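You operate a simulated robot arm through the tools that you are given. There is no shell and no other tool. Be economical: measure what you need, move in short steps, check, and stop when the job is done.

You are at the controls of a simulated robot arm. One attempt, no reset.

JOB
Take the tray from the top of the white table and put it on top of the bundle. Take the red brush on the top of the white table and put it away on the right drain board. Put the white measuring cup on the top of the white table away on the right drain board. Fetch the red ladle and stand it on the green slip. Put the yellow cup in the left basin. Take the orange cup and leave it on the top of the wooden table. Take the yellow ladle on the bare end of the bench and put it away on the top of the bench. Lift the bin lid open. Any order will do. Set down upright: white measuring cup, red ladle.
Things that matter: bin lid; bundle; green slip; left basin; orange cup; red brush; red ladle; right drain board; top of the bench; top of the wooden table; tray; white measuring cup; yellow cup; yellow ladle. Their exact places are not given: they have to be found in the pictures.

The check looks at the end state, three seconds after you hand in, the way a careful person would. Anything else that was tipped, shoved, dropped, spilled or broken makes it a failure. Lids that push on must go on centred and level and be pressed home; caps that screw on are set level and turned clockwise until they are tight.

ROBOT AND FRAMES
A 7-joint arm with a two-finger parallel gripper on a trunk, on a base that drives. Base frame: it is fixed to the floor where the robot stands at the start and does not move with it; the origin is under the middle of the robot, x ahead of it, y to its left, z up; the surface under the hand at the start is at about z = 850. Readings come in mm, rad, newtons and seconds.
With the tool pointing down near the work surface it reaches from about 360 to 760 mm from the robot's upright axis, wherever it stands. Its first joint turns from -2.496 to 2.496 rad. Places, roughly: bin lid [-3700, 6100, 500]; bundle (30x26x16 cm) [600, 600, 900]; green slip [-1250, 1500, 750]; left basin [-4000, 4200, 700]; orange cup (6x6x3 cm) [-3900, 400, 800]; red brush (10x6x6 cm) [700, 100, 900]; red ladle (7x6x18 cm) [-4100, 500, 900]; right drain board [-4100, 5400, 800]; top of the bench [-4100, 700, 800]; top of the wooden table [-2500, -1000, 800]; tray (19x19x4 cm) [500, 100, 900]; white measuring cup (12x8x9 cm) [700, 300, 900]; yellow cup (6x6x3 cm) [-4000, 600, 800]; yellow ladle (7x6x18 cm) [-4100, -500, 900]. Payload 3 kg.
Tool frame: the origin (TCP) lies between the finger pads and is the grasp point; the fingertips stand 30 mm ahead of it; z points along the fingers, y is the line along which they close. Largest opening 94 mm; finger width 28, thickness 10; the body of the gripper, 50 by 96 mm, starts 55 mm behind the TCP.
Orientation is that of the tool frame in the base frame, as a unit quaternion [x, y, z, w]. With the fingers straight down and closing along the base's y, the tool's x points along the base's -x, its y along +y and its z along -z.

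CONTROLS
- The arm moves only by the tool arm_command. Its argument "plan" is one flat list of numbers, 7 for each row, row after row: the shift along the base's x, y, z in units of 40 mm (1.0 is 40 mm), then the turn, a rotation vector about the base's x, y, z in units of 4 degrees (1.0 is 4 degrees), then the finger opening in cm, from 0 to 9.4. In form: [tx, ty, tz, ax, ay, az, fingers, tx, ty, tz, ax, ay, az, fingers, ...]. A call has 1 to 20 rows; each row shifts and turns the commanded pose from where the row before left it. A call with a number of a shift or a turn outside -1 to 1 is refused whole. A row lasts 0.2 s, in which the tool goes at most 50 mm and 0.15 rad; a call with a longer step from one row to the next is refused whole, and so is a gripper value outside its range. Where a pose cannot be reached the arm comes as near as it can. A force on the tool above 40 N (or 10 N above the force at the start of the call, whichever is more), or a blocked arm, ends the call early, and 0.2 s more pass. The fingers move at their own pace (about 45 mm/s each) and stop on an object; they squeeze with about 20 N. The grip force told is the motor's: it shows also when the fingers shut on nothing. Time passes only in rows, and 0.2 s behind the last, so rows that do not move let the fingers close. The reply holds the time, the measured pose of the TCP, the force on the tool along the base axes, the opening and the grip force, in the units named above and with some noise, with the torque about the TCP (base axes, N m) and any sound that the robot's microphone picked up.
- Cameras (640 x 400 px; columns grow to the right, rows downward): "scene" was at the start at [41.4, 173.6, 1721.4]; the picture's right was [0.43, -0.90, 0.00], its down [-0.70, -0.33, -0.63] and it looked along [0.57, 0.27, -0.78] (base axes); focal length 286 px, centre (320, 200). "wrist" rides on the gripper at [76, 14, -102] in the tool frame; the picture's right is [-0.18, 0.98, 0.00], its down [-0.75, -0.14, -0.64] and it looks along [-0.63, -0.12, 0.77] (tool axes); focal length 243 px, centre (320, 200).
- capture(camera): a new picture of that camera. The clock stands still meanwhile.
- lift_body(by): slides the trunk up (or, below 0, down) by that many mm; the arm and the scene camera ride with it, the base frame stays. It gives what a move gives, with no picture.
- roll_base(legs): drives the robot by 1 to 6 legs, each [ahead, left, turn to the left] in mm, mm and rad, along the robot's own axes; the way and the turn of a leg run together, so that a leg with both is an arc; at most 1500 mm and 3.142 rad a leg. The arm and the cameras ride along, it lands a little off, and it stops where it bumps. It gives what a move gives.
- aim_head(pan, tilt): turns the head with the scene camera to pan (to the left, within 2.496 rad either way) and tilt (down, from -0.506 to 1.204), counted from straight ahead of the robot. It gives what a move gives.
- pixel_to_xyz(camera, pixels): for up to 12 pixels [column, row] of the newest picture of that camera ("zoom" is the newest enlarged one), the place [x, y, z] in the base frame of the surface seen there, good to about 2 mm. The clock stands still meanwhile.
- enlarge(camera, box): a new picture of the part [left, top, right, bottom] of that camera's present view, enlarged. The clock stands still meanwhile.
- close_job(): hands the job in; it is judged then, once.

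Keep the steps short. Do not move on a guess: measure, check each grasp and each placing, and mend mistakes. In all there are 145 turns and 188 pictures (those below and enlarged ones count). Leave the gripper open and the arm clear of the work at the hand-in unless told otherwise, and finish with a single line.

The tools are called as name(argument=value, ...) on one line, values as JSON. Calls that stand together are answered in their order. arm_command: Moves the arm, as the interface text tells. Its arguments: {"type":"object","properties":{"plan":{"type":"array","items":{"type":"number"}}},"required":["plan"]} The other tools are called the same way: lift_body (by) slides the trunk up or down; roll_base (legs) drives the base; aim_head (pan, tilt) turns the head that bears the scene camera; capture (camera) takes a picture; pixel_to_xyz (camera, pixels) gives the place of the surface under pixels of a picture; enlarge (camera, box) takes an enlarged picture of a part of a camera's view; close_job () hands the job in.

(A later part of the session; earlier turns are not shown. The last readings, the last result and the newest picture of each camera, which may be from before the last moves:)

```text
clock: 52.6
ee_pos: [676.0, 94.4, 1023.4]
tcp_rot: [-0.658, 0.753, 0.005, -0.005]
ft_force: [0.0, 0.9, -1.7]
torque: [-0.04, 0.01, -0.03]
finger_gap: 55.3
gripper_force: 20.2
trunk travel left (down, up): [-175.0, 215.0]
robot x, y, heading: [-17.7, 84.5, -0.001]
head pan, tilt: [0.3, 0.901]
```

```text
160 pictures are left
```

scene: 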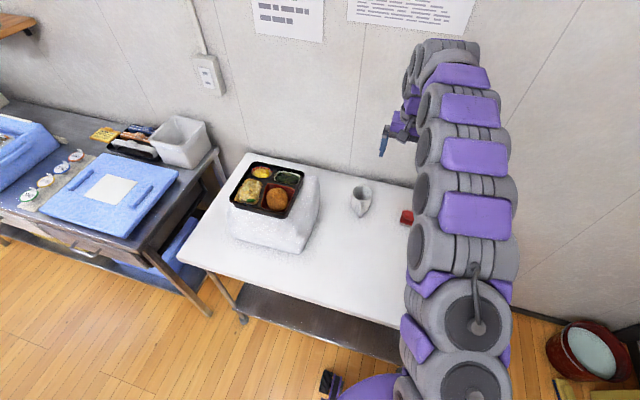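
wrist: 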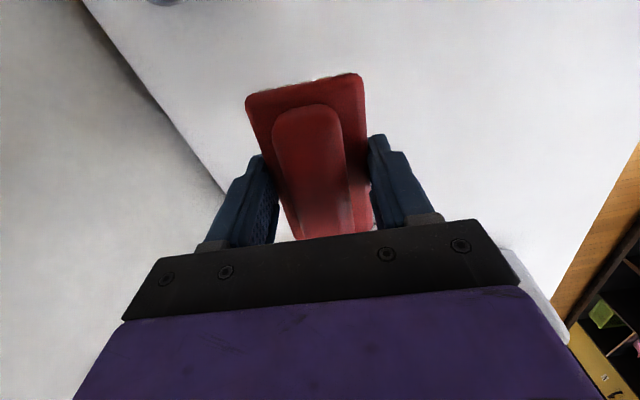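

The brush is held. I'll pull the arm in, back off from the table and look around the room for a clear route.

arm_command(plan=[-1, 0, 0.5, 0, 0, 0, 0, -1, 0, 0.5, 0, 0, 0, 0, -1, 0, 0.5, 0, 0, 0, 0, -1, 0, 0.5, 0, 0, 0, 0, -1, 0, 0.5, 0, 0, 0, 0, -0.8, 0, 0.5, 0, 0, 0, 0])

roll_base(legs=[[-600, 0, 0]])

aim_head(pan=1.7, tilt=0.25)

capture(camera="scene")

aim_head(pan=2.49, tilt=0.25)

capture(camera="scene")

```text
clock: 54.0
ee_pos: [443.1, 90.2, 1146.9]
tcp_rot: [-0.658, 0.753, 0.004, -0.004]
ft_force: [1.2, -0.2, -0.5]
torque: [-0.03, -0.03, 0.01]
finger_gap: 55.2
gripper_force: 20.3
trunk travel left (down, up): [-175.0, 215.0]
robot x, y, heading: [-18.5, 81.3, 0.002]
head pan, tilt: [0.3, 0.901]
```

```text
clock: 57.4
ee_pos: [-160.0, 91.5, 1145.9]
tcp_rot: [-0.657, 0.754, 0.004, -0.005]
ft_force: [0.0, 0.3, -1.1]
torque: [0.01, 0.0, 0.0]
finger_gap: 55.5
gripper_force: 20.6
trunk travel left (down, up): [-175.0, 215.0]
robot x, y, heading: [-620.9, 85.7, -0.006]
head pan, tilt: [0.3, 0.901]
```

```text
clock: 58.9
ee_pos: [-160.4, 91.4, 1147.1]
tcp_rot: [-0.657, 0.754, 0.005, -0.005]
ft_force: [0.2, 0.0, -1.1]
torque: [0.01, 0.02, 0.04]
finger_gap: 55.6
gripper_force: 20.4
trunk travel left (down, up): [-175.0, 215.0]
robot x, y, heading: [-621.2, 89.8, -0.004]
head pan, tilt: [1.7, 0.25]
```

```text
159 pictures are left
```

scene: 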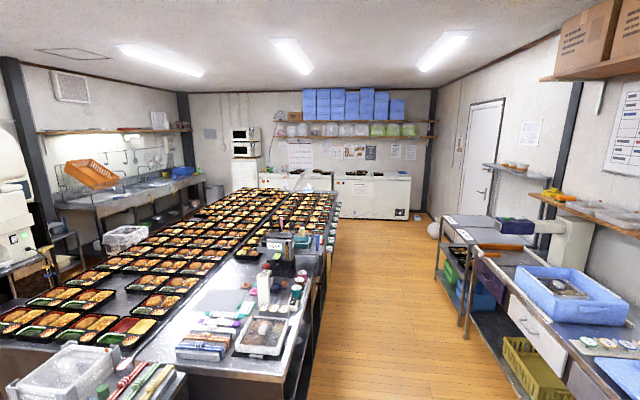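

```text
clock: 60.0
ee_pos: [-160.0, 90.8, 1145.3]
tcp_rot: [-0.657, 0.754, 0.005, -0.004]
ft_force: [1.0, 0.0, -0.3]
torque: [-0.01, 0.01, -0.01]
finger_gap: 55.5
gripper_force: 20.1
trunk travel left (down, up): [-175.0, 215.0]
robot x, y, heading: [-623.6, 87.2, -0.005]
head pan, tilt: [2.491, 0.25]
```

```text
158 pictures are left
```

scene: 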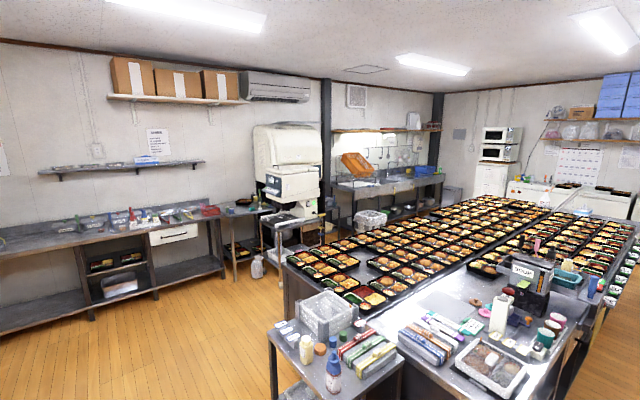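

A big island sits in the middle of the room. I'll measure its extents, the aisles and the sink.

pixel_to_xyz(camera="scene", pixels=[[288, 268], [400, 358], [270, 338], [440, 196], [512, 196], [560, 395], [365, 232], [375, 212], [440, 178], [345, 190], [310, 220], [265, 275]])

enlarge(camera="scene", box=[220, 110, 460, 260])

```text
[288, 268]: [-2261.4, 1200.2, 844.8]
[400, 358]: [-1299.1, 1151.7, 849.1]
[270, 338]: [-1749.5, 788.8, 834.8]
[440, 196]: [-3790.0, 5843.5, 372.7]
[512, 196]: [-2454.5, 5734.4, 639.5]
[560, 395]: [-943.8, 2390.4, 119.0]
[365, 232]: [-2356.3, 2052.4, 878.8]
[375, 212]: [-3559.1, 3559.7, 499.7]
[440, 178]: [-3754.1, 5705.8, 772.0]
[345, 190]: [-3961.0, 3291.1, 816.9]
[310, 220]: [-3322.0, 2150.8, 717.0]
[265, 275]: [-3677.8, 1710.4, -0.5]
```

```text
2.67 times, centred on (340, 185) of scene
```

zoom: 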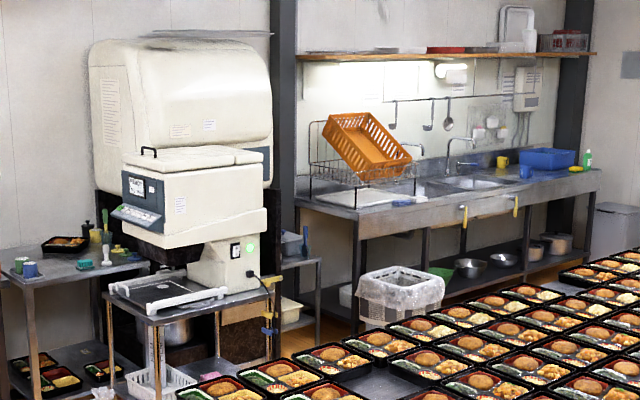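

pixel_to_xyz(camera="zoom", pixels=[[277, 285], [152, 323], [443, 285], [360, 232], [598, 178], [190, 390], [600, 250], [470, 195], [520, 175], [545, 195], [620, 225], [430, 310]])

enlarge(camera="scene", box=[0, 160, 320, 360])

```text
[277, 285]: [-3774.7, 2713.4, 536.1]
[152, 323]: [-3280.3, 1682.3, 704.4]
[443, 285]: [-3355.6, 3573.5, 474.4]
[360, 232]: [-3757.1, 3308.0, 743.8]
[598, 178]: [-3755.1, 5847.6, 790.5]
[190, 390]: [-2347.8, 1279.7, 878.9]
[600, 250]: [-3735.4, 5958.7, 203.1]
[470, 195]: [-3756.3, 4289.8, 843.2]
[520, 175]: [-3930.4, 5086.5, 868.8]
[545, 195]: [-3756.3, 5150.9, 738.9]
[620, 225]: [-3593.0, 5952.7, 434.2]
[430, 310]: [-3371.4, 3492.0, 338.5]
```

```text
2.00 times, centred on (160, 260) of scene
```

zoom: 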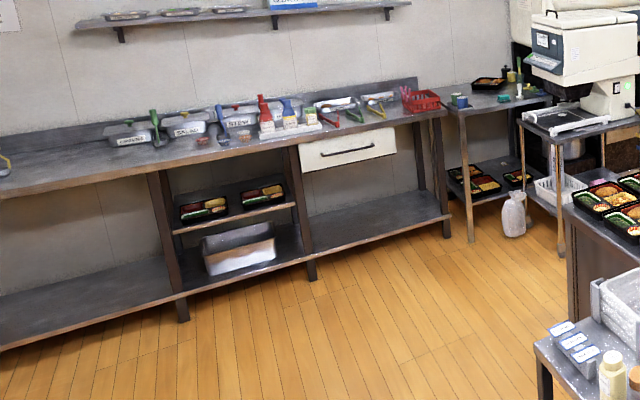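

aim_head(pan=-2.35, tilt=0.35)

capture(camera="scene")

```text
clock: 63.9
ee_pos: [-160.0, 91.1, 1145.6]
tcp_rot: [-0.657, 0.754, 0.005, -0.004]
ft_force: [-0.4, -0.2, -0.6]
torque: [0.01, -0.02, 0.02]
finger_gap: 55.4
gripper_force: 19.8
trunk travel left (down, up): [-175.0, 215.0]
robot x, y, heading: [-624.5, 91.4, -0.004]
head pan, tilt: [-2.349, 0.351]
```

```text
155 pictures are left
```

scene: 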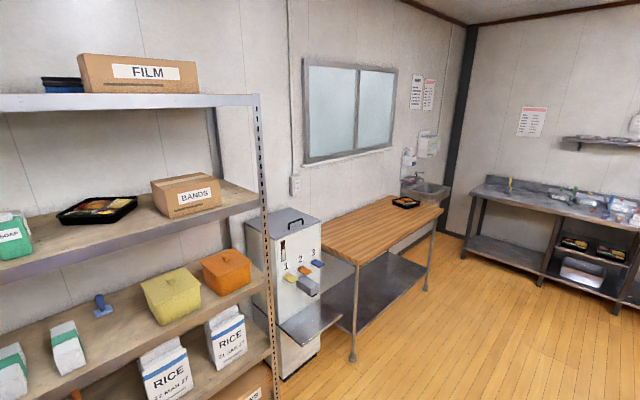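

pixel_to_xyz(camera="scene", pixels=[[355, 262], [440, 210], [390, 195], [322, 240], [345, 315], [275, 395], [404, 202], [530, 240], [430, 320], [472, 190], [385, 220], [300, 290]])

```text
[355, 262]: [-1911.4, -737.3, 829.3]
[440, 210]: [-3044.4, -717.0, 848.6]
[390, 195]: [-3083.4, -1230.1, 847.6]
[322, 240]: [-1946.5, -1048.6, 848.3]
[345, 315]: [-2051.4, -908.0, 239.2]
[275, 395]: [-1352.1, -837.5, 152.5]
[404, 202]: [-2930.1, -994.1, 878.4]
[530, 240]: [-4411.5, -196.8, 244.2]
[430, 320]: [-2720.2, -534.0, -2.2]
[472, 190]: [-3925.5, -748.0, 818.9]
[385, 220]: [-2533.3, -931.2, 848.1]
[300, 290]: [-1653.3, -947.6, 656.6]
```

The corridor at y≈90 is clear, and so is the aisle at x≈-2720 between the island (-2260) and the stand and sink. I'll reverse, turn left and check the pose.

roll_base(legs=[[-1050, 0, 0], [-1046, 0, 0], [0, 0, 1.575]])

aim_head(pan=0, tilt=0.35)

capture(camera="scene")

```text
clock: 78.2
ee_pos: [-2757.0, 555.4, 1145.4]
tcp_rot: [0.998, -0.066, 0.0, 0.008]
ft_force: [-0.6, 0.7, -0.8]
torque: [0.0, -0.01, 0.02]
finger_gap: 55.4
gripper_force: 19.6
trunk travel left (down, up): [-175.0, 215.0]
robot x, y, heading: [-2752.9, 94.1, 1.574]
head pan, tilt: [-2.349, 0.351]
```

```text
clock: 80.4
ee_pos: [-2757.5, 554.6, 1145.6]
tcp_rot: [0.998, -0.065, -0.001, 0.007]
ft_force: [0.4, -0.4, -1.0]
torque: [-0.01, 0.0, -0.03]
finger_gap: 55.5
gripper_force: 19.6
trunk travel left (down, up): [-175.0, 215.0]
robot x, y, heading: [-2753.1, 92.0, 1.569]
head pan, tilt: [0.0, 0.351]
```

```text
154 pictures are left
```

scene: 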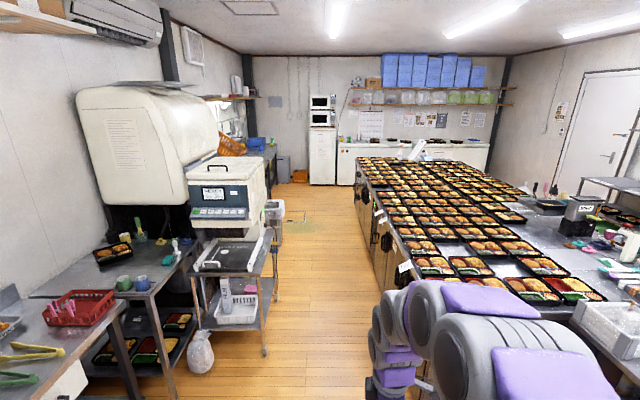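

The aisle ahead is clear, so I'll drive up it.

roll_base(legs=[[1500, 0, 0], [1500, 0, 0], [1400, 0, 0]])

aim_head(pan=0.9, tilt=0.5)

capture(camera="scene")

```text
clock: 101.6
ee_pos: [-2921.1, 4995.3, 1146.3]
tcp_rot: [0.999, -0.048, -0.001, 0.006]
ft_force: [-0.8, 0.0, -1.4]
torque: [0.0, 0.01, -0.01]
finger_gap: 55.4
gripper_force: 20.4
trunk travel left (down, up): [-175.0, 215.0]
robot x, y, heading: [-2897.4, 4533.1, 1.604]
head pan, tilt: [0.0, 0.351]
```

```text
clock: 102.8
ee_pos: [-2921.2, 4993.6, 1146.9]
tcp_rot: [0.999, -0.048, -0.001, 0.005]
ft_force: [0.0, -0.4, -1.5]
torque: [0.03, -0.03, -0.01]
finger_gap: 55.5
gripper_force: 19.7
trunk travel left (down, up): [-175.0, 215.0]
robot x, y, heading: [-2900.8, 4534.2, 1.607]
head pan, tilt: [0.901, 0.499]
```

```text
153 pictures are left
```

scene: 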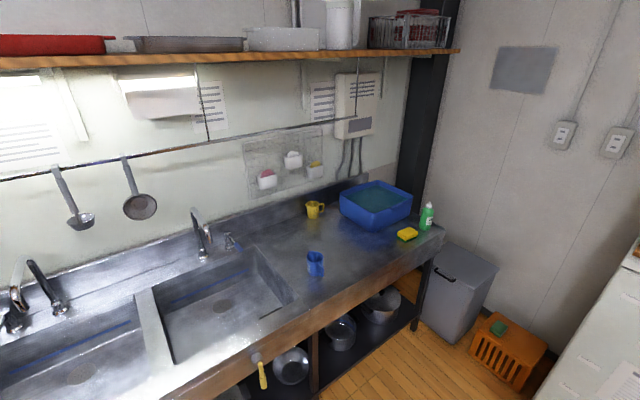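

I see the right drain board (between the right basin and the blue tub) and the grey bin. I'll measure them.

pixel_to_xyz(camera="scene", pixels=[[275, 245], [315, 280], [315, 258], [360, 250], [330, 230], [375, 268], [405, 235], [350, 225], [300, 300], [350, 285], [445, 275], [495, 268]])

enlarge(camera="scene", box=[220, 160, 520, 350])

```text
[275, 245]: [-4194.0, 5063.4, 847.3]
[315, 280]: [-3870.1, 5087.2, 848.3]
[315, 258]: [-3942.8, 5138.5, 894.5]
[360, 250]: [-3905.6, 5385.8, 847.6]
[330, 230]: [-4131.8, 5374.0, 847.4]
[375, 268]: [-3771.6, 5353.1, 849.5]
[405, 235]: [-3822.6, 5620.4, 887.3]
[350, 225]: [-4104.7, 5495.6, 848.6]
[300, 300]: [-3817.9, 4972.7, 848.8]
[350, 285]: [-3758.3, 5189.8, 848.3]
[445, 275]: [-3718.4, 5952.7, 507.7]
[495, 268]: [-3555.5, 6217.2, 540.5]
```

```text
2.11 times, centred on (370, 255) of scene
```

zoom: 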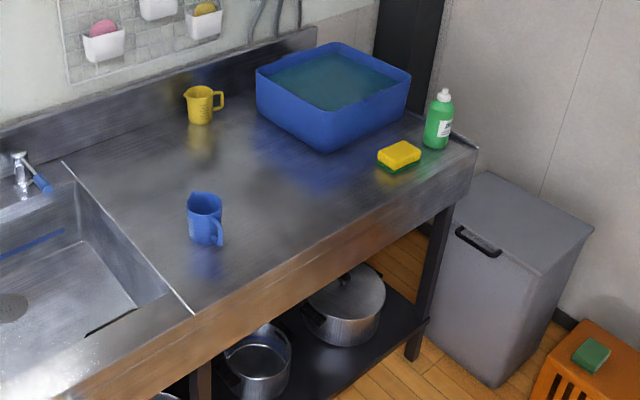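

Free board around (-3850,5330), z≈848. I'll turn to face the sink, drive over and line up.

roll_base(legs=[[0, 0, 1.535], [0, -796, 0], [430, 0, 0]])

aim_head(pan=0.0, tilt=0.85)

capture(camera="scene")

```text
clock: 113.0
ee_pos: [-3792.2, 5316.1, 1146.0]
tcp_rot: [0.75, 0.662, 0.004, 0.004]
ft_force: [-0.6, 0.5, -1.3]
torque: [0.0, 0.06, -0.03]
finger_gap: 55.3
gripper_force: 19.8
trunk travel left (down, up): [-175.0, 215.0]
robot x, y, heading: [-3330.7, 5326.5, -3.132]
head pan, tilt: [0.901, 0.499]
```

```text
clock: 114.2
ee_pos: [-3790.3, 5313.7, 1147.7]
tcp_rot: [0.75, 0.661, 0.004, 0.005]
ft_force: [0.6, -0.3, -0.4]
torque: [0.05, 0.01, -0.04]
finger_gap: 55.3
gripper_force: 20.0
trunk travel left (down, up): [-175.0, 215.0]
robot x, y, heading: [-3331.6, 5323.1, -3.131]
head pan, tilt: [0.0, 0.85]
```

```text
151 pictures are left
```

scene: 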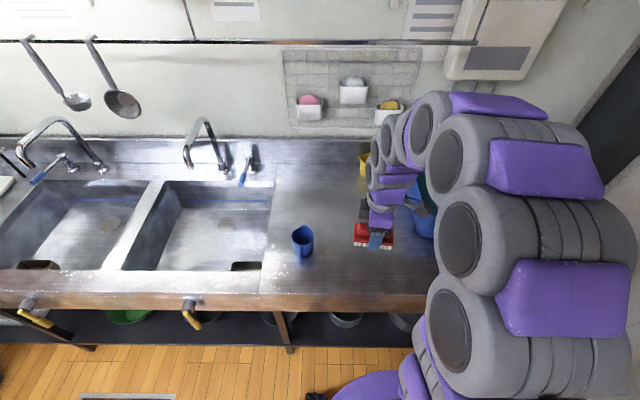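

Lowering the brush onto the board at (-3860,5314) to its picked height.

arm_command(plan=[-0.6, 0, -0.5, 0, 0, 0, 0, -0.6, 0, -0.7, 0, 0, 0, 0, -0.6, 0, -0.8, 0, 0, 0, 0, 0, 0, -1, 0, 0, 0, 0, 0, 0, -1, 0, 0, 0, 0, 0, 0, -1, 0, 0, 0, 0, 0, 0, -0.7, 0, 0, 0, 0, 0, 0, -0.5, 0, 0, 0, 0, 0, 0, -0.2, 0, 0, 0, 0])

capture(camera="wrist")

```text
clock: 116.2
ee_pos: [-3861.8, 5313.1, 889.7]
tcp_rot: [0.749, 0.662, 0.004, 0.004]
ft_force: [0.1, 0.2, -1.4]
torque: [0.03, 0.02, -0.02]
finger_gap: 55.6
gripper_force: 19.8
trunk travel left (down, up): [-175.0, 215.0]
robot x, y, heading: [-3337.3, 5320.6, -3.135]
head pan, tilt: [0.0, 0.85]
```

```text
150 pictures are left
```

wrist: 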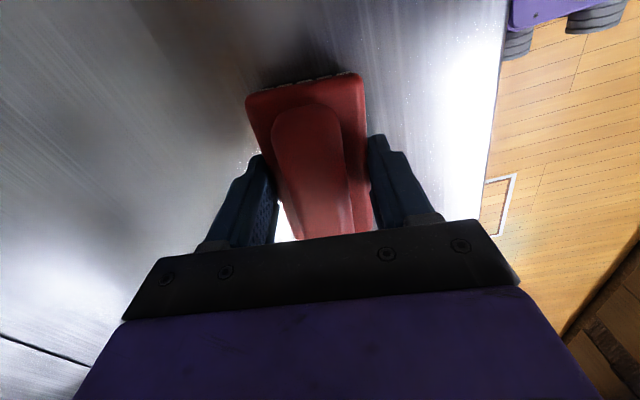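

Lowering 2 mm more until contact, opening, and rising.

arm_command(plan=[0, 0, -0.07, 0, 0, 0, 0, 0, 0, 0, 0, 0, 0, 9.4, 0, 0, 0, 0, 0, 0, 9.4, 0, 0, 0, 0, 0, 0, 9.4, 0, 0, 0.5, 0, 0, 0, 9.4, 0, 0, 1, 0, 0, 0, 9.4, 0, 0, 1, 0, 0, 0, 9.4, 0, 0, 1, 0, 0, 0, 9.4, 0, 0, 1, 0, 0, 0, 9.4, 0, 0, 1, 0, 0, 0, 9.4])

capture(camera="wrist")

aim_head(pan=-0.6, tilt=0.85)

capture(camera="scene")

```text
clock: 118.5
ee_pos: [-3860.0, 5312.3, 1111.4]
tcp_rot: [0.75, 0.661, 0.004, 0.005]
ft_force: [0.2, 0.1, 0.0]
torque: [0.01, 0.0, 0.01]
finger_gap: 93.9
gripper_force: 0.0
trunk travel left (down, up): [-175.0, 215.0]
robot x, y, heading: [-3332.4, 5322.5, -3.132]
head pan, tilt: [0.0, 0.85]
```

```text
149 pictures are left
```

wrist: 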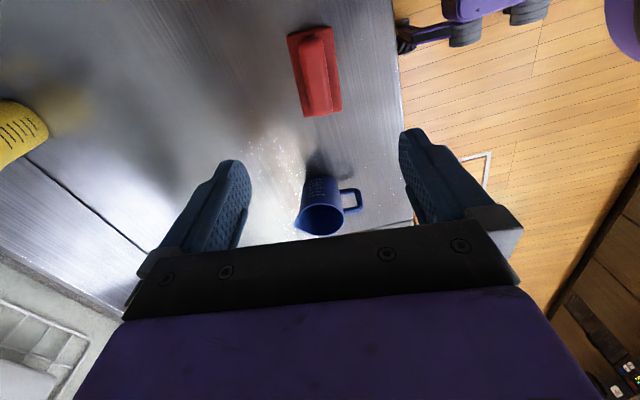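

```text
clock: 119.5
ee_pos: [-3861.4, 5311.2, 1110.0]
tcp_rot: [0.75, 0.661, 0.004, 0.004]
ft_force: [0.7, 0.4, -0.1]
torque: [0.03, -0.01, -0.02]
finger_gap: 94.2
gripper_force: 0.1
trunk travel left (down, up): [-175.0, 215.0]
robot x, y, heading: [-3335.3, 5323.2, -3.134]
head pan, tilt: [-0.6, 0.85]
```

```text
148 pictures are left
```

scene: 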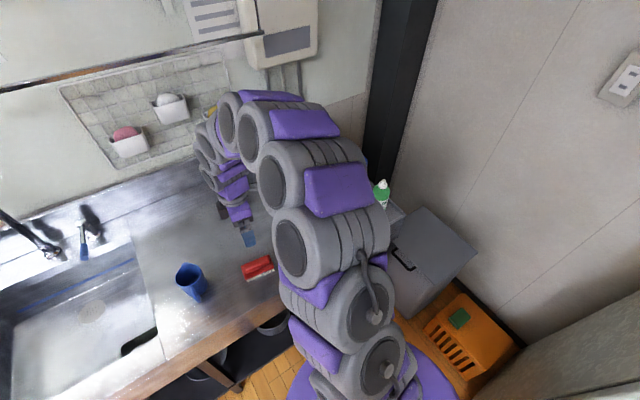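

The brush is placed. Now the bin, whose handle is on the lid edge facing -y. I'll turn to face it and look closely.

roll_base(legs=[[60, 0, 0], [0, 0, -1.57]])

aim_head(pan=0.35, tilt=0.95)

capture(camera="scene")

capture(camera="wrist")

```text
clock: 124.2
ee_pos: [-3404.6, 5850.8, 1109.4]
tcp_rot: [0.998, -0.064, 0.0, 0.005]
ft_force: [0.1, -0.1, 0.1]
torque: [0.02, 0.0, -0.04]
finger_gap: 94.0
gripper_force: 0.1
trunk travel left (down, up): [-175.0, 215.0]
robot x, y, heading: [-3395.2, 5323.0, 1.573]
head pan, tilt: [-0.6, 0.85]
```

```text
clock: 125.5
ee_pos: [-3404.8, 5850.9, 1109.9]
tcp_rot: [0.998, -0.063, 0.0, 0.005]
ft_force: [0.3, -0.2, -0.1]
torque: [-0.02, 0.01, 0.0]
finger_gap: 93.9
gripper_force: 0.0
trunk travel left (down, up): [-175.0, 215.0]
robot x, y, heading: [-3395.0, 5319.0, 1.576]
head pan, tilt: [0.351, 0.949]
```

```text
147 pictures are left
```

scene: 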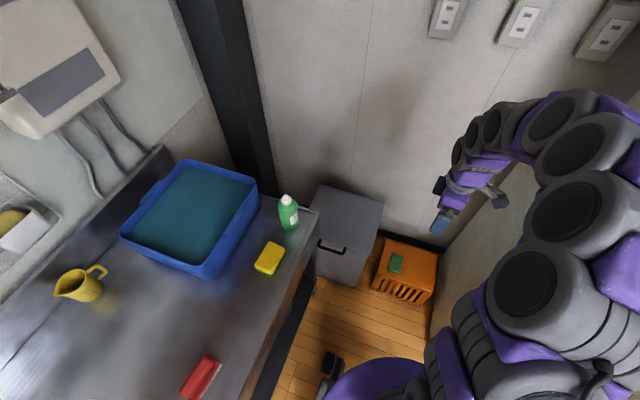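

```text
146 pictures are left
```

wrist: 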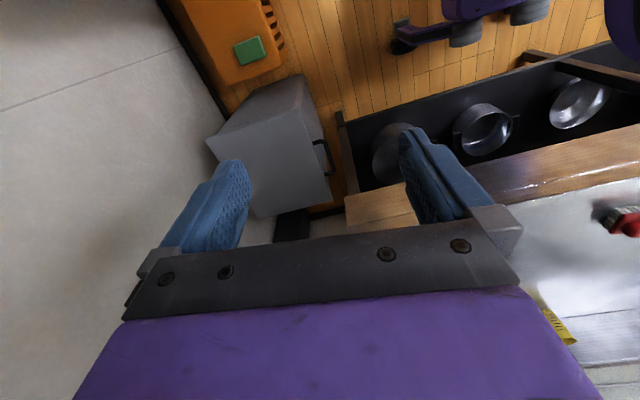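

enlarge(camera="scene", box=[280, 170, 400, 300])

pixel_to_xyz(camera="zoom", pixels=[[215, 235], [300, 265], [345, 275], [370, 110], [220, 60], [270, 250], [230, 235], [300, 250], [320, 170], [250, 100], [280, 330], [270, 242]])

enlarge(camera="wrist", box=[200, 70, 360, 220])

pixel_to_xyz(camera="wrist", pixels=[[305, 78], [330, 150], [322, 143], [330, 172], [320, 158], [328, 198], [300, 110], [212, 140], [260, 200], [250, 150], [316, 145], [322, 175]])

```text
3.08 times, centred on (340, 235) of scene
```

zoom: 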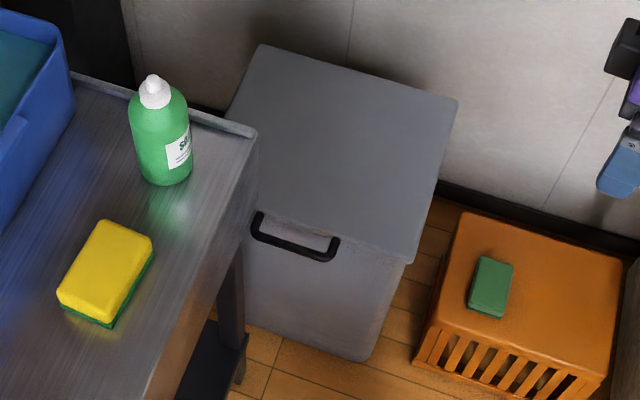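

```text
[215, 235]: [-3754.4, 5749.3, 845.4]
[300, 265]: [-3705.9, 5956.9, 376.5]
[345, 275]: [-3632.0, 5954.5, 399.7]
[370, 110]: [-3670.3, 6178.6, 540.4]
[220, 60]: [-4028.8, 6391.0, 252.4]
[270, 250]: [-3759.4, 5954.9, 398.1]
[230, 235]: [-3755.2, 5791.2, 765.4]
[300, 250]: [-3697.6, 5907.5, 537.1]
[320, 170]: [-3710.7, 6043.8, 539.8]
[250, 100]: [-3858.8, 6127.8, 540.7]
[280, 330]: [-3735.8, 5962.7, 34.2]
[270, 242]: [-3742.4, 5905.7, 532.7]
```

```text
2.67 times, centred on (280, 145) of wrist
```

zoom: 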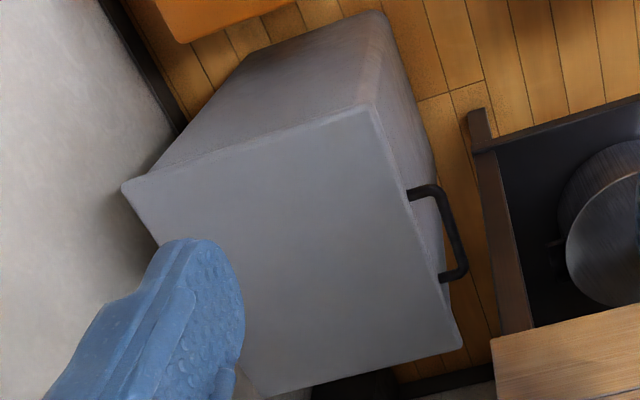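

```text
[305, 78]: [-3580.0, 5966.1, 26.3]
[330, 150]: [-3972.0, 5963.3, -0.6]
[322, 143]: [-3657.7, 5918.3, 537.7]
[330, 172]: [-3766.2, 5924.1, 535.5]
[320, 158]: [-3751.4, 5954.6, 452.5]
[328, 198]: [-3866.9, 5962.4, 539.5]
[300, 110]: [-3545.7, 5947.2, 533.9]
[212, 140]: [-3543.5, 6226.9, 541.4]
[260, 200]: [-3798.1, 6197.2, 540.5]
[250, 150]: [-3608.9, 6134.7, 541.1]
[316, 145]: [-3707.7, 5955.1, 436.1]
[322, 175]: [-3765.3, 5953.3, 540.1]
```

The lid is x -3545…-3870, y 5947…6227, z 540. The handle bow is at y≈5905, x -3660…-3766. I'll check the basket and the robot's own base edge before moving closer.

pixel_to_xyz(camera="scene", pixels=[[375, 290], [425, 302], [365, 368], [330, 357], [340, 395], [400, 365], [440, 250], [433, 320], [288, 198], [315, 212]])

```text
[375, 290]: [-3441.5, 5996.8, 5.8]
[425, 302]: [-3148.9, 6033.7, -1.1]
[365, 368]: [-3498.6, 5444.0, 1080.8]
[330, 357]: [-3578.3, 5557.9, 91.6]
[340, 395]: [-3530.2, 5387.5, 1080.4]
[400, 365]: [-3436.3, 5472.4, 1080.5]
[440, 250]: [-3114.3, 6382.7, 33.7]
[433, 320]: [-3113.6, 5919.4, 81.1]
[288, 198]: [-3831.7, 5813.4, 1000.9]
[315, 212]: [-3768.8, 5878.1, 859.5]
```

aim_head(pan=-0.85, tilt=0.9)

capture(camera="scene")

pixel_to_xyz(camera="scene", pixels=[[320, 100], [250, 150], [320, 200], [400, 250], [300, 260], [450, 150], [500, 300], [250, 100], [350, 300], [420, 200]])

```text
clock: 126.9
ee_pos: [-3404.1, 5850.5, 1110.7]
tcp_rot: [0.998, -0.064, 0.0, 0.005]
ft_force: [0.4, 0.1, 0.9]
torque: [0.05, -0.01, 0.0]
finger_gap: 94.3
gripper_force: 0.1
trunk travel left (down, up): [-175.0, 215.0]
robot x, y, heading: [-3393.0, 5321.1, 1.577]
head pan, tilt: [-0.85, 0.901]
```

```text
143 pictures are left
```

scene: 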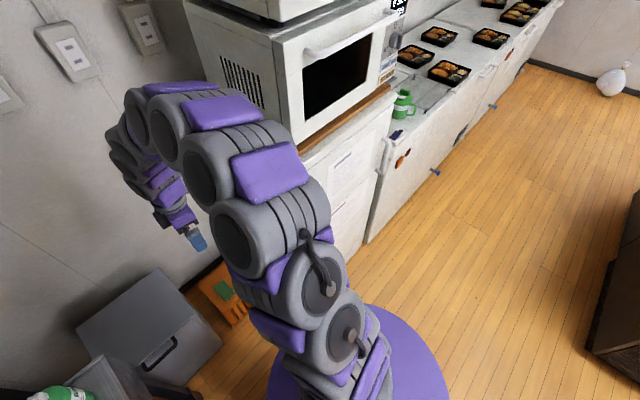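

```text
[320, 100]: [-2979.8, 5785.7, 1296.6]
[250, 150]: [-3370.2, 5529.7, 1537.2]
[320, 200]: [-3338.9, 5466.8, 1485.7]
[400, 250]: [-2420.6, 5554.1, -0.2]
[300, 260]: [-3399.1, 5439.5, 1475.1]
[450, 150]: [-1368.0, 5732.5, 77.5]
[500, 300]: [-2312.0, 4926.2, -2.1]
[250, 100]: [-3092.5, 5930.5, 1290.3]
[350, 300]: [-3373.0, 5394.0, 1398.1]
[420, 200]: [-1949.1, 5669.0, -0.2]
```

The fridge front is at y≈5770, x>-3113. I'll shift left 20 and go ahead 280 – just clear – then bring the hand over the bin.

roll_base(legs=[[0, 20, 0], [280, 0, 0]])

arm_command(plan=[-0.8, -0.2, 0, 0, 0, 0.46, 9.4, -0.8, -0.2, 0, 0, 0, 0.46, 9.4, -0.8, -0.2, 0, 0, 0, 0.46, 9.4, -0.8, -0.2, 0, 0, 0, 0.46, 9.4, -0.8, -0.2, 0, 0, 0, 0, 9.4, -0.8, -0.2, 0, 0, 0, 0, 9.4, -0.8, -0.2, 0, 0, 0, 0, 9.4, -0.8, -0.2, 0, 0, 0, 0, 9.4])

lift_body(by=-170)

aim_head(pan=0.6, tilt=1.0)

capture(camera="scene")

capture(camera="wrist")

```text
clock: 129.2
ee_pos: [-3429.9, 6125.9, 1110.1]
tcp_rot: [0.998, -0.064, 0.003, 0.005]
ft_force: [0.5, 0.9, 0.0]
torque: [-0.02, 0.03, 0.0]
finger_gap: 93.7
gripper_force: 0.1
trunk travel left (down, up): [-175.0, 215.0]
robot x, y, heading: [-3415.7, 5601.6, 1.577]
head pan, tilt: [-0.85, 0.901]
```

```text
clock: 131.0
ee_pos: [-3671.9, 6059.8, 1113.7]
tcp_rot: [1.0, 0.001, -0.004, 0.004]
ft_force: [0.2, 0.4, -0.3]
torque: [0.04, 0.02, 0.02]
finger_gap: 94.0
gripper_force: 0.1
trunk travel left (down, up): [-175.0, 215.0]
robot x, y, heading: [-3412.0, 5600.4, 1.572]
head pan, tilt: [-0.85, 0.901]
```

```text
clock: 132.9
ee_pos: [-3673.2, 6060.3, 941.9]
tcp_rot: [1.0, 0.0, -0.002, 0.004]
ft_force: [0.0, 0.2, 0.3]
torque: [-0.03, -0.02, -0.01]
finger_gap: 93.8
gripper_force: 0.1
trunk travel left (down, up): [-5.0, 385.0]
robot x, y, heading: [-3415.6, 5601.0, 1.578]
head pan, tilt: [-0.85, 0.901]
```

```text
clock: 134.5
ee_pos: [-3676.8, 6059.2, 941.8]
tcp_rot: [1.0, 0.001, -0.002, 0.005]
ft_force: [0.3, 0.1, 0.1]
torque: [0.02, -0.01, -0.01]
finger_gap: 93.9
gripper_force: 0.0
trunk travel left (down, up): [-5.0, 385.0]
robot x, y, heading: [-3417.3, 5603.4, 1.572]
head pan, tilt: [0.6, 1.0]
```

```text
142 pictures are left
```

scene: 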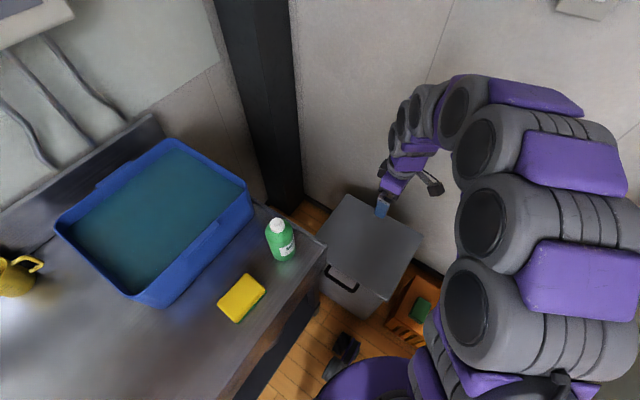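

```text
141 pictures are left
```

wrist: 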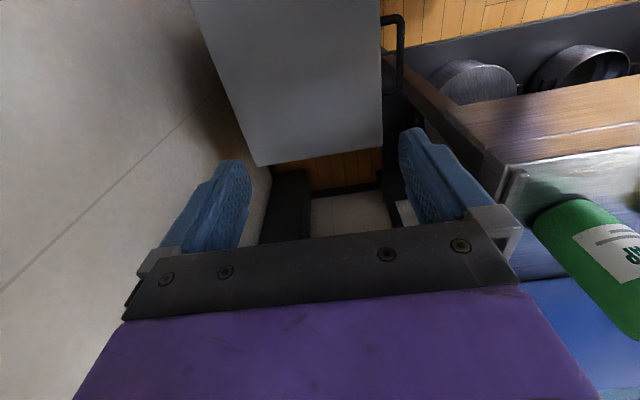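

enlarge(camera="scene", box=[310, 250, 380, 300])

pixel_to_xyz(camera="wrist", pixels=[[400, 25], [402, 40], [401, 60], [398, 85], [385, 20], [385, 92], [380, 50]])

```text
8.00 times, centred on (345, 275) of scene
```

zoom: 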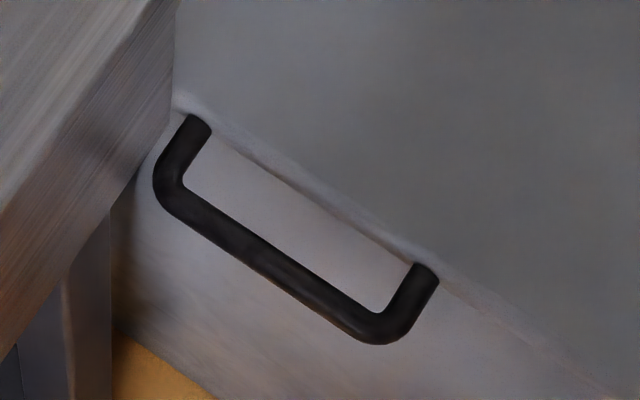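

```text
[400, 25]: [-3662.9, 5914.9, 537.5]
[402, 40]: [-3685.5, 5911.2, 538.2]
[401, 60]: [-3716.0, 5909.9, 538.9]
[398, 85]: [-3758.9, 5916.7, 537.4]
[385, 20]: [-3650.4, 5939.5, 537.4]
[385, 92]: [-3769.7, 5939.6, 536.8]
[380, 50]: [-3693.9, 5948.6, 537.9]
```

The bar is at y≈5912, z≈531, with a ~29 mm gap to the lid edge. I'll move above it, lean the hand 14° away from the sink, set a 28 mm opening and descend partway.

arm_command(plan=[-0.05, -0.92, 0, 0, 0.875, 0, 2.8, -0.05, -0.92, 0, 0, 0.875, 0, 2.8, -0.05, -0.92, 0, 0, 0.875, 0, 2.8, -0.05, -0.92, 0, 0, 0.875, 0, 2.8, 0, 0, -1, 0, 0, 0, 2.8, 0, 0, -1, 0, 0, 0, 2.8, 0, 0, -1, 0, 0, 0, 2.8, 0, 0, -1, 0, 0, 0, 2.8, 0, 0, -1, 0, 0, 0, 2.8, 0, 0, -1, 0, 0, 0, 2.8, 0, 0, -1, 0, 0, 0, 2.8, 0, 0, -1, 0, 0, 0, 2.8])

capture(camera="wrist")

capture(camera="scene")

```text
clock: 137.1
ee_pos: [-3685.1, 5912.0, 625.0]
tcp_rot: [0.992, 0.001, -0.123, 0.004]
ft_force: [-0.8, -0.6, 0.6]
torque: [-0.02, -0.02, 0.0]
finger_gap: 27.7
gripper_force: 0.1
trunk travel left (down, up): [-5.0, 385.0]
robot x, y, heading: [-3415.8, 5596.8, 1.578]
head pan, tilt: [0.6, 1.0]
```

```text
139 pictures are left
```

wrist: 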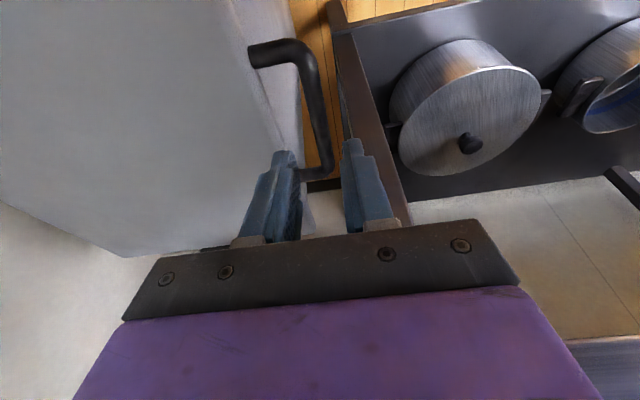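

```text
138 pictures are left
```

scene: 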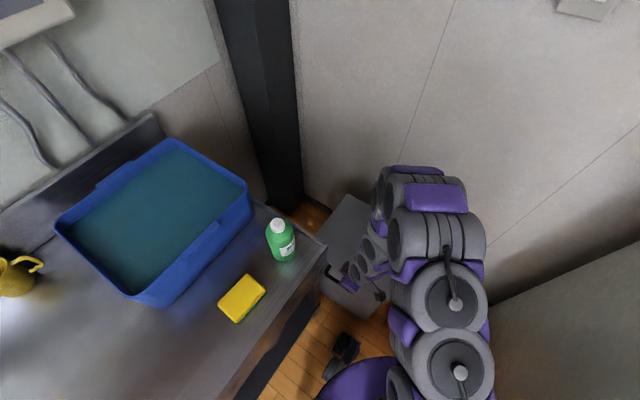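

The fingers line up either side of the bar. I'll descend 85 mm and close.

arm_command(plan=[0, 0, -0.7, 0, 0, 0, 2.8, 0, 0, -0.7, 0, 0, 0, 2.8, 0, 0, -0.7, 0, 0, 0, 2.8, 0, 0, 0, 0, 0, 0, 0, 0, 0, 0, 0, 0, 0, 0, 0, 0, 0, 0, 0, 0, 0])

capture(camera="wrist")

```text
clock: 138.5
ee_pos: [-3685.7, 5913.5, 541.4]
tcp_rot: [0.992, 0.001, -0.125, 0.002]
ft_force: [-2.4, 20.0, 21.9]
torque: [0.18, -0.48, 0.41]
finger_gap: 14.1
gripper_force: 45.0
trunk travel left (down, up): [-5.0, 385.0]
robot x, y, heading: [-3413.1, 5598.5, 1.578]
head pan, tilt: [0.6, 1.0]
```

```text
137 pictures are left
```

wrist: 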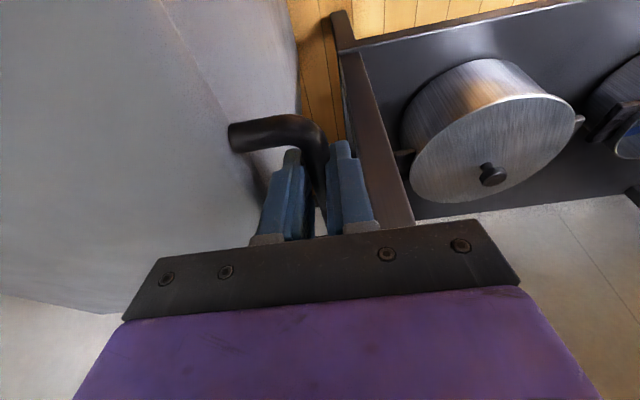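

The bar is gripped at 14 mm. I'll lift along the hinge arc (radius ≈310, hinge at y≈6222, z≈531) to 25° first.

arm_command(plan=[0.0, 0.01, 0.33, 0, 0, 0, 0, 0.0, 0.02, 0.35, 0, 0, 0, 0, 0, 0.05, 0.34, 0, 0, 0, 0, 0, 0.06, 0.33, 0, 0, 0, 0, 0, 0.08, 0.33, 0, 0, 0, 0, 0, 0.09, 0.33, 0, 0, 0, 0, 0, 0.1, 0.32, 0, 0, 0, 0, 0, 0.12, 0.32, 0, 0, 0, 0, 0, 0.13, 0.31, 0, 0, 0, 0])

```text
clock: 140.4
ee_pos: [-3682.7, 5931.8, 646.4]
tcp_rot: [0.992, 0.003, -0.128, 0.005]
ft_force: [-26.9, -10.6, 3.3]
torque: [-0.13, 1.18, 0.06]
finger_gap: 13.9
gripper_force: 45.4
trunk travel left (down, up): [-5.0, 385.0]
robot x, y, heading: [-3415.9, 5598.1, 1.576]
head pan, tilt: [0.6, 1.0]
stopped in row 9: the force on the tool passed its limit at 44 N (the readings are from after the stop); the commanded pose is now the measured one
```

The arc matches. I'll relieve the sideways force with a small -x shift and continue to 50°.

arm_command(plan=[-0.1, 0.0, 0, 0, 0, 0, 0, 0, 0.26, 0.64, 0, 0, 0, 0, 0, 0.31, 0.6, 0, 0, 0, 0, 0, 0.36, 0.575, 0, 0, 0, 0, 0, 0.41, 0.525, 0, 0, 0, 0, 0, 0.46, 0.5, 0, 0, 0, 0, 0, 0.5, 0.46, 0, 0, 0, 0])

```text
clock: 141.4
ee_pos: [-3680.2, 5964.1, 717.0]
tcp_rot: [0.992, 0.003, -0.128, 0.007]
ft_force: [-19.3, -11.7, 6.1]
torque: [-0.19, 1.4, -0.03]
finger_gap: 13.5
gripper_force: 44.2
trunk travel left (down, up): [-5.0, 385.0]
robot x, y, heading: [-3416.9, 5597.5, 1.577]
head pan, tilt: [0.6, 1.0]
stopped in row 5: the force on the tool passed its limit at 40 N (the readings are from after the stop); the commanded pose is now the measured one
```

arm_command(plan=[-0.2, 0.05, 0, 0, 0, 0, 0, -0.02, 0.4, 0.525, 0, 0, 0, 0, -0.02, 0.45, 0.5, 0, 0, 0, 0, -0.02, 0.5, 0.46, 0, 0, 0, 0, -0.02, 0.53, 0.42, 0, 0, 0, 0, -0.02, 0.57, 0.38, 0, 0, 0, 0])

capture(camera="wrist")

```text
clock: 141.9
ee_pos: [-3681.0, 5967.7, 722.2]
tcp_rot: [0.992, 0.003, -0.124, 0.011]
ft_force: [7.4, -16.7, 9.7]
torque: [-0.14, 1.28, -0.07]
finger_gap: 13.9
gripper_force: 44.8
trunk travel left (down, up): [-5.0, 385.0]
robot x, y, heading: [-3412.6, 5594.2, 1.578]
head pan, tilt: [0.6, 1.0]
stopped in row 2: the force on the tool passed its limit at 46 N (the readings are from after the stop); the commanded pose is now the measured one
```

```text
136 pictures are left
```

wrist: 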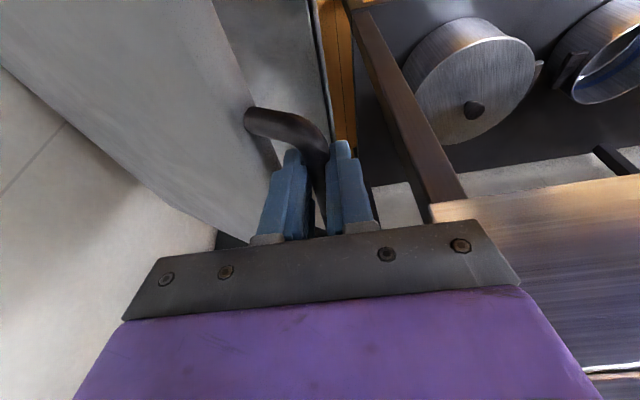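

It stops when I push slightly too far inward or too fast. The effective radius looks nearer 325. I'll continue with smaller, slower arc steps.

arm_command(plan=[0, -0.06, 0.04, 0, 0, 0, 0, 0, 0.2, 0.29, 0, 0, 0, 0, 0, 0.215, 0.28, 0, 0, 0, 0, 0, 0.23, 0.27, 0, 0, 0, 0, 0, 0.24, 0.26, 0, 0, 0, 0, 0, 0.25, 0.25, 0, 0, 0, 0, 0, 0.26, 0.24, 0, 0, 0, 0, 0, 0.27, 0.23, 0, 0, 0, 0])

```text
clock: 143.7
ee_pos: [-3680.2, 6031.1, 795.6]
tcp_rot: [0.992, 0.004, -0.125, 0.009]
ft_force: [1.7, -16.9, 20.2]
torque: [-0.09, -0.59, -0.31]
finger_gap: 13.6
gripper_force: 45.3
trunk travel left (down, up): [-5.0, 385.0]
robot x, y, heading: [-3415.2, 5596.7, 1.572]
head pan, tilt: [0.6, 1.0]
```

arm_command(plan=[0, -0.04, 0.08, 0, 0, 0, 0, 0, 0.29, 0.235, 0, 0, 0, 0, 0, 0.3, 0.23, 0, 0, 0, 0, 0, 0.31, 0.215, 0, 0, 0, 0, 0, 0.315, 0.2, 0, 0, 0, 0, 0, 0.325, 0.19, 0, 0, 0, 0, 0, 0.33, 0.175, 0, 0, 0, 0, 0, 0.34, 0.16, 0, 0, 0, 0, 0, 0.345, 0.14, 0, 0, 0, 0])

capture(camera="scene")

```text
clock: 145.7
ee_pos: [-3681.7, 6135.4, 860.1]
tcp_rot: [0.992, 0.003, -0.124, 0.012]
ft_force: [14.2, 10.5, -30.2]
torque: [0.18, -0.18, -0.66]
finger_gap: 13.7
gripper_force: 45.4
trunk travel left (down, up): [-5.0, 385.0]
robot x, y, heading: [-3414.8, 5597.0, 1.574]
head pan, tilt: [0.6, 1.0]
```

```text
135 pictures are left
```

scene: 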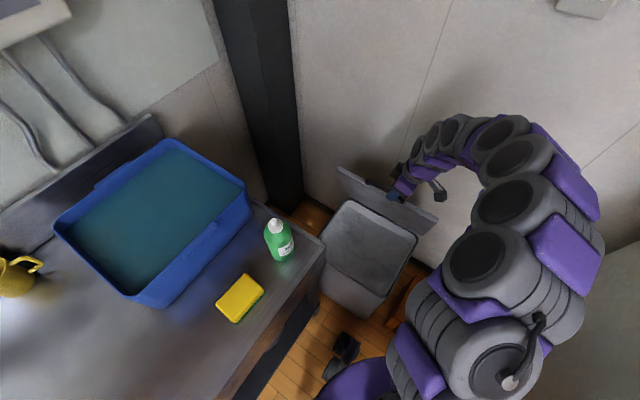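

The lid is at about 70°. Continuing the arc past vertical, slightly inward.

arm_command(plan=[-0.05, 0.1, -0.1, 0, 0, 0, 0, 0, 0.33, 0.11, 0, 0, 0, 0, 0, 0.34, 0.095, 0, 0, 0, 0, 0, 0.345, 0.08, 0, 0, 0, 0, 0, 0.35, 0.065, 0, 0, 0, 0, 0, 0.35, 0.05, 0, 0, 0, 0, 0, 0.35, 0.035, 0, 0, 0, 0, 0, 0.355, 0.02, 0, 0, 0, 0, 0, 0.355, 0.005, 0, 0, 0, 0, 0, 0.355, -0.01, 0, 0, 0, 0])

capture(camera="scene")

```text
clock: 147.9
ee_pos: [-3681.9, 6263.8, 877.8]
tcp_rot: [0.992, 0.004, -0.128, 0.007]
ft_force: [4.9, 1.7, 42.0]
torque: [0.16, 0.19, -0.95]
finger_gap: 13.8
gripper_force: 45.2
trunk travel left (down, up): [-5.0, 385.0]
robot x, y, heading: [-3417.9, 5596.2, 1.571]
head pan, tilt: [0.6, 1.0]
```

```text
134 pictures are left
```

scene: 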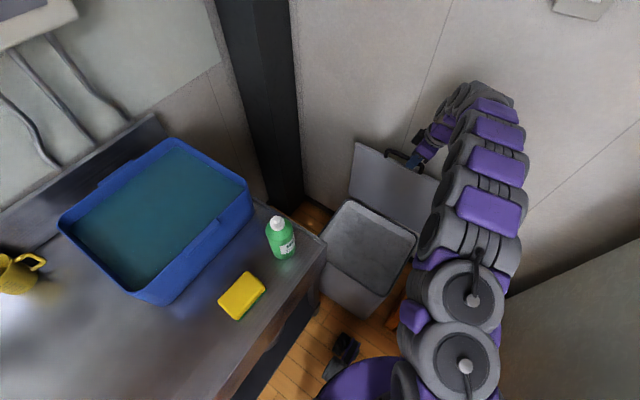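

The lid is about vertical. A little more rise and push to go past vertical.

arm_command(plan=[0, 0.2, 0.1, 0, 0, 0, 0, 0, 0.3, 0.0, 0, 0, 0, 0, 0, 0.3, -0.02, 0, 0, 0, 0, 0, 0.3, -0.03, 0, 0, 0, 0])

capture(camera="scene")

pixel_to_xyz(camera="scene", pixels=[[360, 145], [357, 170], [352, 198], [390, 180], [385, 205]])

```text
clock: 148.9
ee_pos: [-3682.1, 6308.5, 874.9]
tcp_rot: [0.992, 0.002, -0.125, 0.013]
ft_force: [5.0, 0.7, 1.5]
torque: [0.2, -0.01, -1.07]
finger_gap: 13.6
gripper_force: 44.8
trunk travel left (down, up): [-5.0, 385.0]
robot x, y, heading: [-3413.3, 5598.2, 1.575]
head pan, tilt: [0.6, 1.0]
```

```text
133 pictures are left
```

scene: 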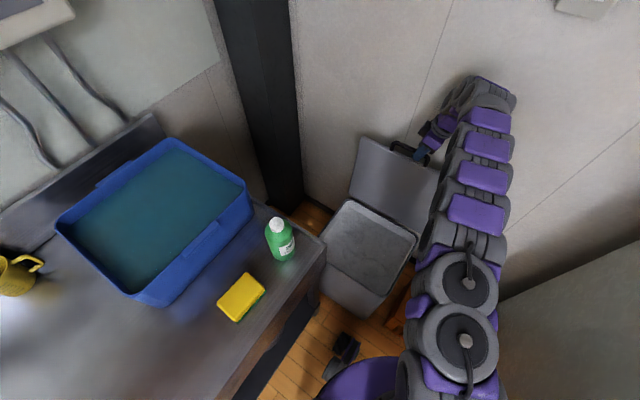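

```text
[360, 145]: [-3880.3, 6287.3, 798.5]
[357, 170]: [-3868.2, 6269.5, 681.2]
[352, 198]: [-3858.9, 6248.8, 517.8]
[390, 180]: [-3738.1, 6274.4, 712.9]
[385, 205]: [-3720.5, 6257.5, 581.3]
```

The lid is about 8° past vertical. I'll open the fingers a little and lift off upward.

arm_command(plan=[0, 0, 0, 0, 0, 0, 2.8, 0, 0, 0, 0, 0, 0, 2.8, 0, 0, 0.5, 0, 0, 0, 2.8, 0, 0, 0.8, 0, 0, 0, 2.8, 0, 0, 1, 0, 0, 0, 2.8, 0, -0.8, 0.5, 0, 0, 0, 2.8, 0, -1, 0, 0, 0, 0, 4])

capture(camera="scene")

```text
clock: 150.5
ee_pos: [-3684.6, 6232.0, 990.5]
tcp_rot: [0.992, 0.002, -0.124, 0.012]
ft_force: [0.0, 0.0, 0.1]
torque: [-0.02, -0.01, 0.0]
finger_gap: 40.3
gripper_force: 0.1
trunk travel left (down, up): [-5.0, 385.0]
robot x, y, heading: [-3413.8, 5597.7, 1.576]
head pan, tilt: [0.6, 1.0]
```

```text
132 pictures are left
```

scene: 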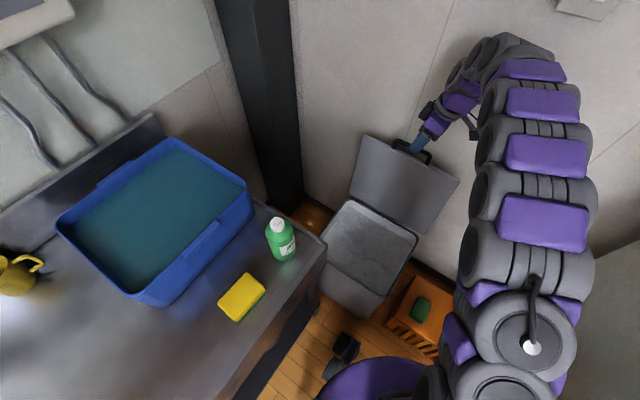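

The lid stays open by itself. I'll raise the trunk, straighten the hand, bring the arm in front and back away.

lift_body(by=170)

arm_command(plan=[0.33, -0.3, 0, 0, -0.9, 0, 6, 0.33, -0.3, 0, 0, -0.9, 0, 6, 0.33, -0.3, 0, 0, -0.9, 0, 6, 0.33, -0.3, 0, 0, -0.85, 0, 6, 0.33, -0.2, 0, 0, 0, -1, 6, 0.33, -0.2, 0, 0, 0, -1, 6, 0.33, -0.2, 0, 0, 0, -1, 6, 0.33, -0.2, 0, 0, 0, -1, 6, 0.33, -0.2, 0, 0, 0, -1, 6, 0.33, -0.2, 0, 0, 0, -1, 9, 0.33, -0.2, 0, 0, 0, -1, 9, 0.33, -0.2, 0, 0, 0, -1, 9, 0.33, -0.2, 0, 0, 0, -1, 9, 0.33, -0.2, 0, 0, 0, -1, 9, 0.33, -0.2, 0, 0, 0, -1, 9, 0.33, -0.2, 0, 0, 0, -1, 9, 0.33, -0.1, 0, 0, 0, -1, 9.4, 0.33, -0.1, 0, 0, 0, -1, 9.4, 0.33, -0.1, 0, 0, 0, -1, 9.4, 0.33, 0, 0, 0, 0, -1, 9.4])

roll_base(legs=[[-300, 0, 0], [-300, 0, 0]])

arm_command(plan=[0, 0, 0, 0, 0, -1, 9.4, 0, 0, 0, 0, 0, -1, 9.4, 0, 0, 0, 0, 0, -1, 9.4, 0, 0, 0, 0, 0, -1, 9.4, 0, 0, 0, 0, 0, -1, 9.4, 0, 0, 0, 0, 0, -1, 9.4, 0, 0, 0, 0, 0, -0.5, 9.4])

```text
clock: 152.4
ee_pos: [-3684.5, 6234.4, 1160.8]
tcp_rot: [0.992, 0.003, -0.125, 0.011]
ft_force: [-0.6, 0.2, 0.0]
torque: [0.0, 0.02, -0.02]
finger_gap: 40.1
gripper_force: 0.1
trunk travel left (down, up): [-175.0, 215.0]
robot x, y, heading: [-3412.7, 5599.1, 1.573]
head pan, tilt: [0.6, 1.0]
```

```text
clock: 156.6
ee_pos: [-3419.3, 6076.4, 1160.5]
tcp_rot: [0.849, -0.529, -0.006, 0.009]
ft_force: [1.0, 0.5, -0.6]
torque: [-0.04, 0.03, 0.0]
finger_gap: 94.1
gripper_force: 0.0
trunk travel left (down, up): [-175.0, 215.0]
robot x, y, heading: [-3413.5, 5595.0, 1.573]
head pan, tilt: [0.6, 1.0]
```

```text
clock: 160.3
ee_pos: [-3413.6, 5478.4, 1161.7]
tcp_rot: [0.848, -0.529, -0.007, 0.008]
ft_force: [-0.4, -1.0, 0.1]
torque: [0.01, 0.01, -0.02]
finger_gap: 94.1
gripper_force: 0.0
trunk travel left (down, up): [-175.0, 215.0]
robot x, y, heading: [-3413.1, 4999.5, 1.571]
head pan, tilt: [0.6, 1.0]
```

```text
clock: 161.9
ee_pos: [-3414.4, 5478.3, 1163.1]
tcp_rot: [-0.707, 0.708, 0.008, -0.006]
ft_force: [-0.7, -0.4, -0.5]
torque: [0.0, -0.04, -0.01]
finger_gap: 94.2
gripper_force: 0.1
trunk travel left (down, up): [-175.0, 215.0]
robot x, y, heading: [-3410.0, 4999.3, 1.569]
head pan, tilt: [0.6, 1.0]
```

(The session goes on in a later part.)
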